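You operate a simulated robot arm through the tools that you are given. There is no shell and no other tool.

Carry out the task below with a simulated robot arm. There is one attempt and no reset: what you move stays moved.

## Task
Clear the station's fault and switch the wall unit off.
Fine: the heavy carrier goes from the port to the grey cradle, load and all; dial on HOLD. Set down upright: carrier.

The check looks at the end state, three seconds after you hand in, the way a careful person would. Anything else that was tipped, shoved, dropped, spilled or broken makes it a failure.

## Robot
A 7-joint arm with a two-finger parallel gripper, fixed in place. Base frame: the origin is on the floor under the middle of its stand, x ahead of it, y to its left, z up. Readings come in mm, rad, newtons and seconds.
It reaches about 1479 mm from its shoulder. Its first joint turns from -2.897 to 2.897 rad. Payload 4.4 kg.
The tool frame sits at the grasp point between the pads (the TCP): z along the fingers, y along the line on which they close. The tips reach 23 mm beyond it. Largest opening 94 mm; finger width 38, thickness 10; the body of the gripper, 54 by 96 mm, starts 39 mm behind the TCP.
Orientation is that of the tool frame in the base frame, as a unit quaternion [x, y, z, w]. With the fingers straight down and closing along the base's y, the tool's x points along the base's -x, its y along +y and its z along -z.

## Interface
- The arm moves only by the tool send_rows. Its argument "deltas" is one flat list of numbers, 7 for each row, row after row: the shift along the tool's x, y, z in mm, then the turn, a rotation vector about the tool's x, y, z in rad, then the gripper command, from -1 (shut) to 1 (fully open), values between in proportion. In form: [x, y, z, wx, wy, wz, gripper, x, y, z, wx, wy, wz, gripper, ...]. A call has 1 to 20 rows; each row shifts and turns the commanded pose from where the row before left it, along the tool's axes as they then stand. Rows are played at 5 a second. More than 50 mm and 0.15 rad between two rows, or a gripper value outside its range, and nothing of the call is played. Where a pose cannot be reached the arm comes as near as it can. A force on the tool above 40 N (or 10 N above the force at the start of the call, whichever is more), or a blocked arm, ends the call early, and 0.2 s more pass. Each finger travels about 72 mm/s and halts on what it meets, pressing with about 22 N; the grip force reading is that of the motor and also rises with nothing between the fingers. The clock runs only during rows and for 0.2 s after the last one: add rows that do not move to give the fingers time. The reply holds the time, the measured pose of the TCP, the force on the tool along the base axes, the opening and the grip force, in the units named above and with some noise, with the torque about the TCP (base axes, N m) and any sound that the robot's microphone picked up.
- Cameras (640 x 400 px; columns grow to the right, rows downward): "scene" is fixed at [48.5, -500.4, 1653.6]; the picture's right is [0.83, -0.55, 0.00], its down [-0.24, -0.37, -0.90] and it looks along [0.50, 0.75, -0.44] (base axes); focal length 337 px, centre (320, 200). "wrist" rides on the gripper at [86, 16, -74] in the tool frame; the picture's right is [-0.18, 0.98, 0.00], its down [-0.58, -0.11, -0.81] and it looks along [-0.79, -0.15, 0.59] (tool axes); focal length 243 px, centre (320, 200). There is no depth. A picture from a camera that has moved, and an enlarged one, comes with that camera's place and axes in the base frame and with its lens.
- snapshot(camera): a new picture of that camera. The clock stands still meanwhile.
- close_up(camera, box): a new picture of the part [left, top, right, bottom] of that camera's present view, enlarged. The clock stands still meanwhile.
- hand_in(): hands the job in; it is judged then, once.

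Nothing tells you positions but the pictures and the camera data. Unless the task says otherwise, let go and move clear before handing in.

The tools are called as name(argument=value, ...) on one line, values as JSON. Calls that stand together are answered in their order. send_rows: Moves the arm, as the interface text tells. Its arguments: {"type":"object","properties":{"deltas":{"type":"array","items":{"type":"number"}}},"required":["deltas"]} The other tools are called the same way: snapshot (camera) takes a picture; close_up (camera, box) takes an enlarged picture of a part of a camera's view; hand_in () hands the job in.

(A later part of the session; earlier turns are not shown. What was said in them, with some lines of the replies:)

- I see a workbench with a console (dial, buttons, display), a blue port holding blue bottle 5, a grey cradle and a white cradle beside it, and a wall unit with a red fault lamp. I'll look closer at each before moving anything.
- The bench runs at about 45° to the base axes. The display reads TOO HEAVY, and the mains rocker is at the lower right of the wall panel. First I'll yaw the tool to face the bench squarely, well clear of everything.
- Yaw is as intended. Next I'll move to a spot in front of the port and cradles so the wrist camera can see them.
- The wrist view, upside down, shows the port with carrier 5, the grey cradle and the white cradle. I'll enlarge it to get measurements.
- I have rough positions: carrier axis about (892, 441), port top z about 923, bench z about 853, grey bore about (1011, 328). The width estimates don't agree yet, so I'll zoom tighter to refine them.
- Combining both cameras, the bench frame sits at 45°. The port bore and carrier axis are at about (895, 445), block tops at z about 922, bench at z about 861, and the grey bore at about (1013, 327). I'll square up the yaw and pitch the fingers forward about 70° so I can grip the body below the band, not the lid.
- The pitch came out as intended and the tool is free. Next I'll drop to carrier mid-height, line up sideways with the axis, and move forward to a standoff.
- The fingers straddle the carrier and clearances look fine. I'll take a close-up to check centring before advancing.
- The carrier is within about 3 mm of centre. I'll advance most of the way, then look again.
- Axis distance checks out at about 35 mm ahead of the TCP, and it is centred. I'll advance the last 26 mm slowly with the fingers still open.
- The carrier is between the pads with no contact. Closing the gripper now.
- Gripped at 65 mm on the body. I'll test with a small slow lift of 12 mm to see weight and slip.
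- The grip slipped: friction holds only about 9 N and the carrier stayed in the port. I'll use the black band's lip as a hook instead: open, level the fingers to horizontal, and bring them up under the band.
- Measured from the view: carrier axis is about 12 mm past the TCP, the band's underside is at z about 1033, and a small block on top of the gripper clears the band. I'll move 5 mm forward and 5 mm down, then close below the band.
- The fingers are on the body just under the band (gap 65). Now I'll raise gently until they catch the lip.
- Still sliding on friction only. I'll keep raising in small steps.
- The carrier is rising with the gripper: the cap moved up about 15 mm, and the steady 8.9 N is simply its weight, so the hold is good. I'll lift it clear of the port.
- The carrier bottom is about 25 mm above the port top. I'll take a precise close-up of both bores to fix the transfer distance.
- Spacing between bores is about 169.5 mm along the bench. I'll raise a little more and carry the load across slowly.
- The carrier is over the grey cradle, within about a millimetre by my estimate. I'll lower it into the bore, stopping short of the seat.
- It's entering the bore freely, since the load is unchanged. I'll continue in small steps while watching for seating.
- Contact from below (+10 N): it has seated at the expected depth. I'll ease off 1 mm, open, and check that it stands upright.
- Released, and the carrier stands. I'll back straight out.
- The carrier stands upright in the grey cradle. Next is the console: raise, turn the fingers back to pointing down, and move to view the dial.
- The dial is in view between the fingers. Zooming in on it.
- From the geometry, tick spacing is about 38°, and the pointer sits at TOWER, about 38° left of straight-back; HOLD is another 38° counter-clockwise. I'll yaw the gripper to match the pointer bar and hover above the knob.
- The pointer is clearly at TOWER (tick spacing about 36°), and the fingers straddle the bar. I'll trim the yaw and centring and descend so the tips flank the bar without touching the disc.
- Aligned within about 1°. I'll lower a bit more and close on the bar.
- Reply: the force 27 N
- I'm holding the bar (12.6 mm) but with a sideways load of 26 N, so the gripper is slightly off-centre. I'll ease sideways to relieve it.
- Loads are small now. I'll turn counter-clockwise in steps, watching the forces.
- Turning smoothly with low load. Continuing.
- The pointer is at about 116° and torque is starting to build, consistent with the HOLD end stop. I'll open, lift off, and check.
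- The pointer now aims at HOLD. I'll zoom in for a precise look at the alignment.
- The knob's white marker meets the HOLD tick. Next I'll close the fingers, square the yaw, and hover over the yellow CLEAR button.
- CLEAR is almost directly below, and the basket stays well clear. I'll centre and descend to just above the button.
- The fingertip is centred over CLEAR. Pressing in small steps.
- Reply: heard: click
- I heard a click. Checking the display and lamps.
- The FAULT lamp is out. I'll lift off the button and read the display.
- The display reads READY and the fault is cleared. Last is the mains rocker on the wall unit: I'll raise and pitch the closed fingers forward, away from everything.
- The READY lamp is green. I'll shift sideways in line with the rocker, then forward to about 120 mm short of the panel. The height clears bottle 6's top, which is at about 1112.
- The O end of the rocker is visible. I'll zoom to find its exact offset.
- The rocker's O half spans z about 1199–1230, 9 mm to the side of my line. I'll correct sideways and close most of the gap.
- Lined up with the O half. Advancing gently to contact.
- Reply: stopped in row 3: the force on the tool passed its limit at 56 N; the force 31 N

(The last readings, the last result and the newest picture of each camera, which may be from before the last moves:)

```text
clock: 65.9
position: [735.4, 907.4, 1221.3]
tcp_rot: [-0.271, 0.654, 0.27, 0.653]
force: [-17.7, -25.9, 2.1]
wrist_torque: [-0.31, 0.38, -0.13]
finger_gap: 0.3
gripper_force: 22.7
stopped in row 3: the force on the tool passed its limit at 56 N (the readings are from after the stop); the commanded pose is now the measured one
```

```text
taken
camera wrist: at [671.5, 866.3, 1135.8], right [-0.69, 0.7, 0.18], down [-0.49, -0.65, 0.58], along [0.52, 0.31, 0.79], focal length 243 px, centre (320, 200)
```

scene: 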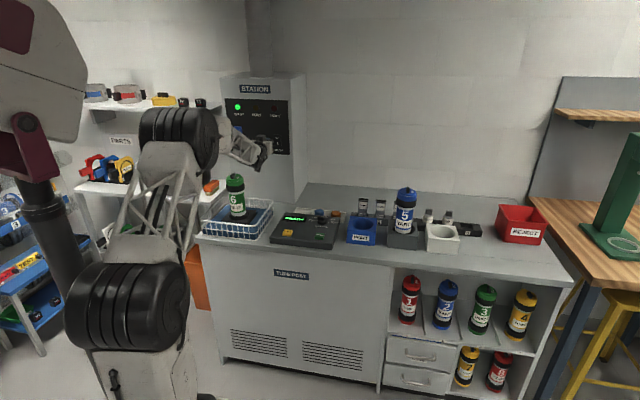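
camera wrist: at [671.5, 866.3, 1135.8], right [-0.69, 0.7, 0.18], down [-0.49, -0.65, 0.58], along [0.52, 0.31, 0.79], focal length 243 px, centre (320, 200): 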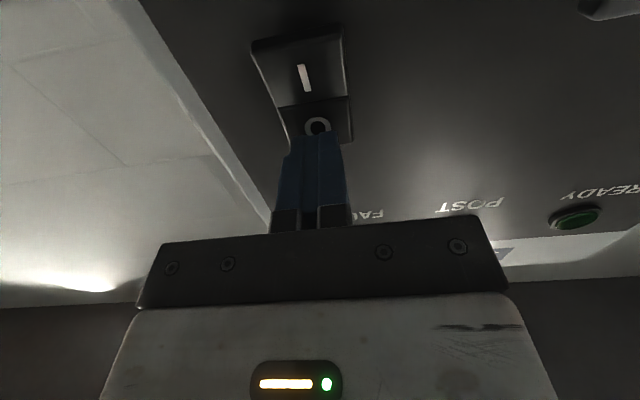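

The READY lamp has gone dark and the rocker has flipped to O. I'll back straight away and verify.

send_rows(deltas=[0, 0, -5, 0, 0, 0, -1, 0, 0, -20, 0, 0, 0, -1, 0, 0, -40, 0, 0, 0, -1, 0, 0, -40, 0, 0, 0, -1, 0, 0, -40, 0, 0, 0, -1, 0, 0, -40, 0, 0, 0, -1, 0, 0, -40, 0, 0, 0, -1, 0, 0, 0, 0, 0, 0, -1])

snapshot(camera="scene")

close_up(camera="scene", box=[215, 60, 315, 170])

close_up(camera="scene", box=[250, 170, 490, 270])

```text
clock: 67.7
position: [576.9, 748.2, 1221.3]
tcp_rot: [-0.27, 0.654, 0.27, 0.653]
force: [-0.7, 0.6, -0.6]
wrist_torque: [0.01, 0.0, 0.01]
finger_gap: 0.3
gripper_force: 22.9
```

```text
taken
```

scene: 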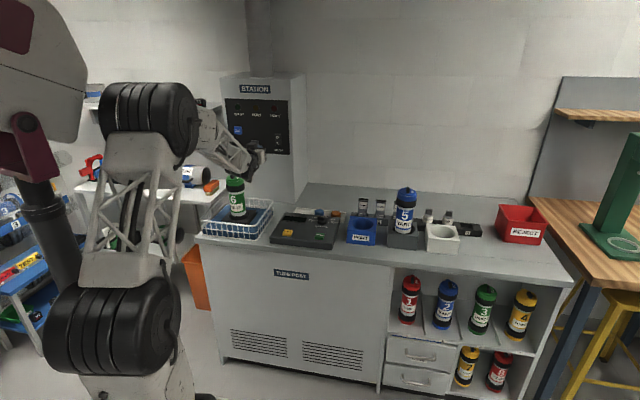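

```text
3.64 times, centred on (265, 115) of scene
camera zoom: at [48.5, -500.4, 1653.6], right [0.83, -0.55, 0.0], down [-0.24, -0.37, -0.9], along [0.5, 0.75, -0.44], focal length 1225 px, centre (520, 509)
```

zoom: 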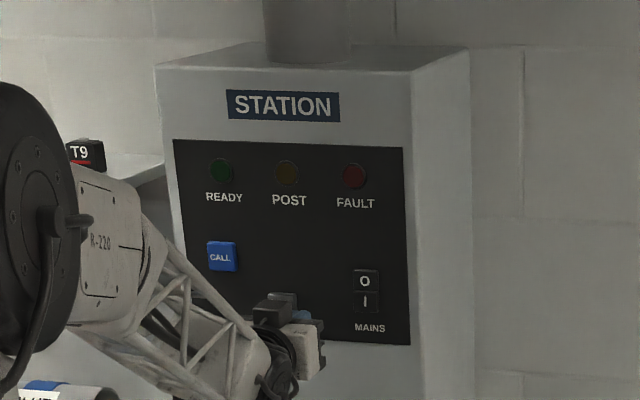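

```text
2.67 times, centred on (370, 220) of scene
camera zoom: at [48.5, -500.4, 1653.6], right [0.83, -0.55, 0.0], down [-0.24, -0.37, -0.9], along [0.5, 0.75, -0.44], focal length 898 px, centre (187, 147)
```

zoom: 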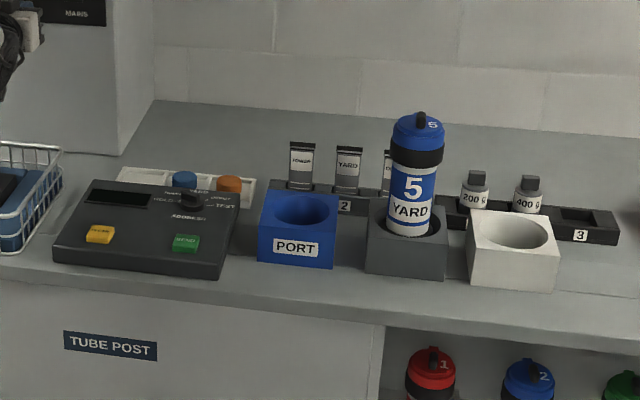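

All lamps and the display are dark, and the rocker is at O. I'll pull the arm a bit further clear and do one last check of the dial, carrier and bottle 6.

send_rows(deltas=[-20, 0, -40, 0, 0, 0, -1, -20, 0, -40, 0, 0, 0, -1, -20, 0, -40, 0, 0, 0, -1, 0, 0, 0, 0, 0, 0, -1, 0, 0, 0, 0, 0, 0, -1])

close_up(camera="scene", box=[195, 150, 345, 260])

close_up(camera="scene", box=[305, 205, 345, 235])

close_up(camera="scene", box=[370, 175, 440, 255])

```text
clock: 68.9
position: [489.4, 664.9, 1280.5]
tcp_rot: [-0.27, 0.654, 0.269, 0.653]
force: [0.4, 0.7, -0.2]
wrist_torque: [0.03, 0.01, -0.01]
finger_gap: 0.1
gripper_force: 21.9
```

```text
3.64 times, centred on (270, 205) of scene
camera zoom: at [48.5, -500.4, 1653.6], right [0.83, -0.55, 0.0], down [-0.24, -0.37, -0.9], along [0.5, 0.75, -0.44], focal length 1225 px, centre (502, 182)
```

zoom: 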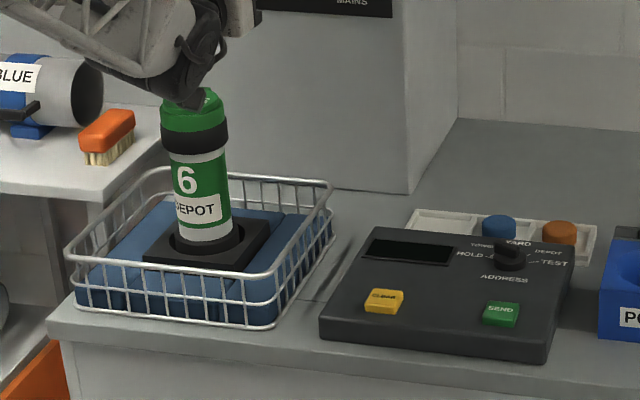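

```text
13.33 times, centred on (325, 220) of scene
camera zoom: at [48.5, -500.4, 1653.6], right [0.83, -0.55, 0.0], down [-0.24, -0.37, -0.9], along [0.5, 0.75, -0.44], focal length 4492 px, centre (253, -67)
```

zoom: 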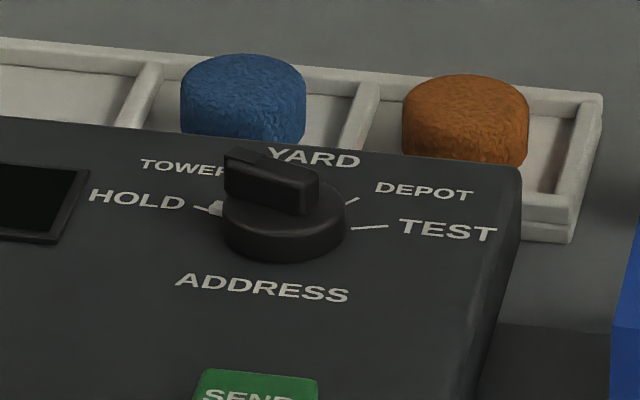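

```text
5.00 times, centred on (405, 215) of scene
camera zoom: at [48.5, -500.4, 1653.6], right [0.83, -0.55, 0.0], down [-0.24, -0.37, -0.9], along [0.5, 0.75, -0.44], focal length 1685 px, centre (-105, 125)
```

zoom: 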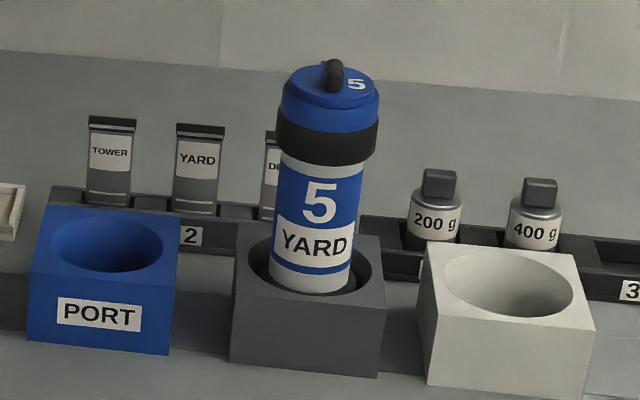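

Everything matches the request: carrier 5 stands upright in the grey cradle with its load, the dial is on HOLD, the fault is cleared and the mains is at O. Nothing else looks disturbed and the arm is clear, so I'm handing in.

hand_in()

```text
The job is handed in.
```

The job is handed in: the station's fault is cleared and the wall unit is switched off. I don't have the check's result.

- **Carrier:** carrier 5 went from the port to the grey cradle with its load inside. It stands upright there, and the gripper let go cleanly. On the first lift I misread the grip as slipping and opened, so the carrier dropped about 11 mm back into the port. It stayed upright.
- **Dial:** it was on TOWER; I turned it to HOLD, and the knob's marker lines up with the HOLD tick.
- **Fault:** I pressed CLEAR and heard a click. The FAULT lamp went out, the READY lamp lit and the display read READY.
- **Mains:** I pressed the rocker to O, and all the lamps and the display went dark. The push peaked at 56 N, which ended that move early; I saw no damage in the pictures.

In the last pictures nothing else on the bench had moved or tipped, and the arm was clear.
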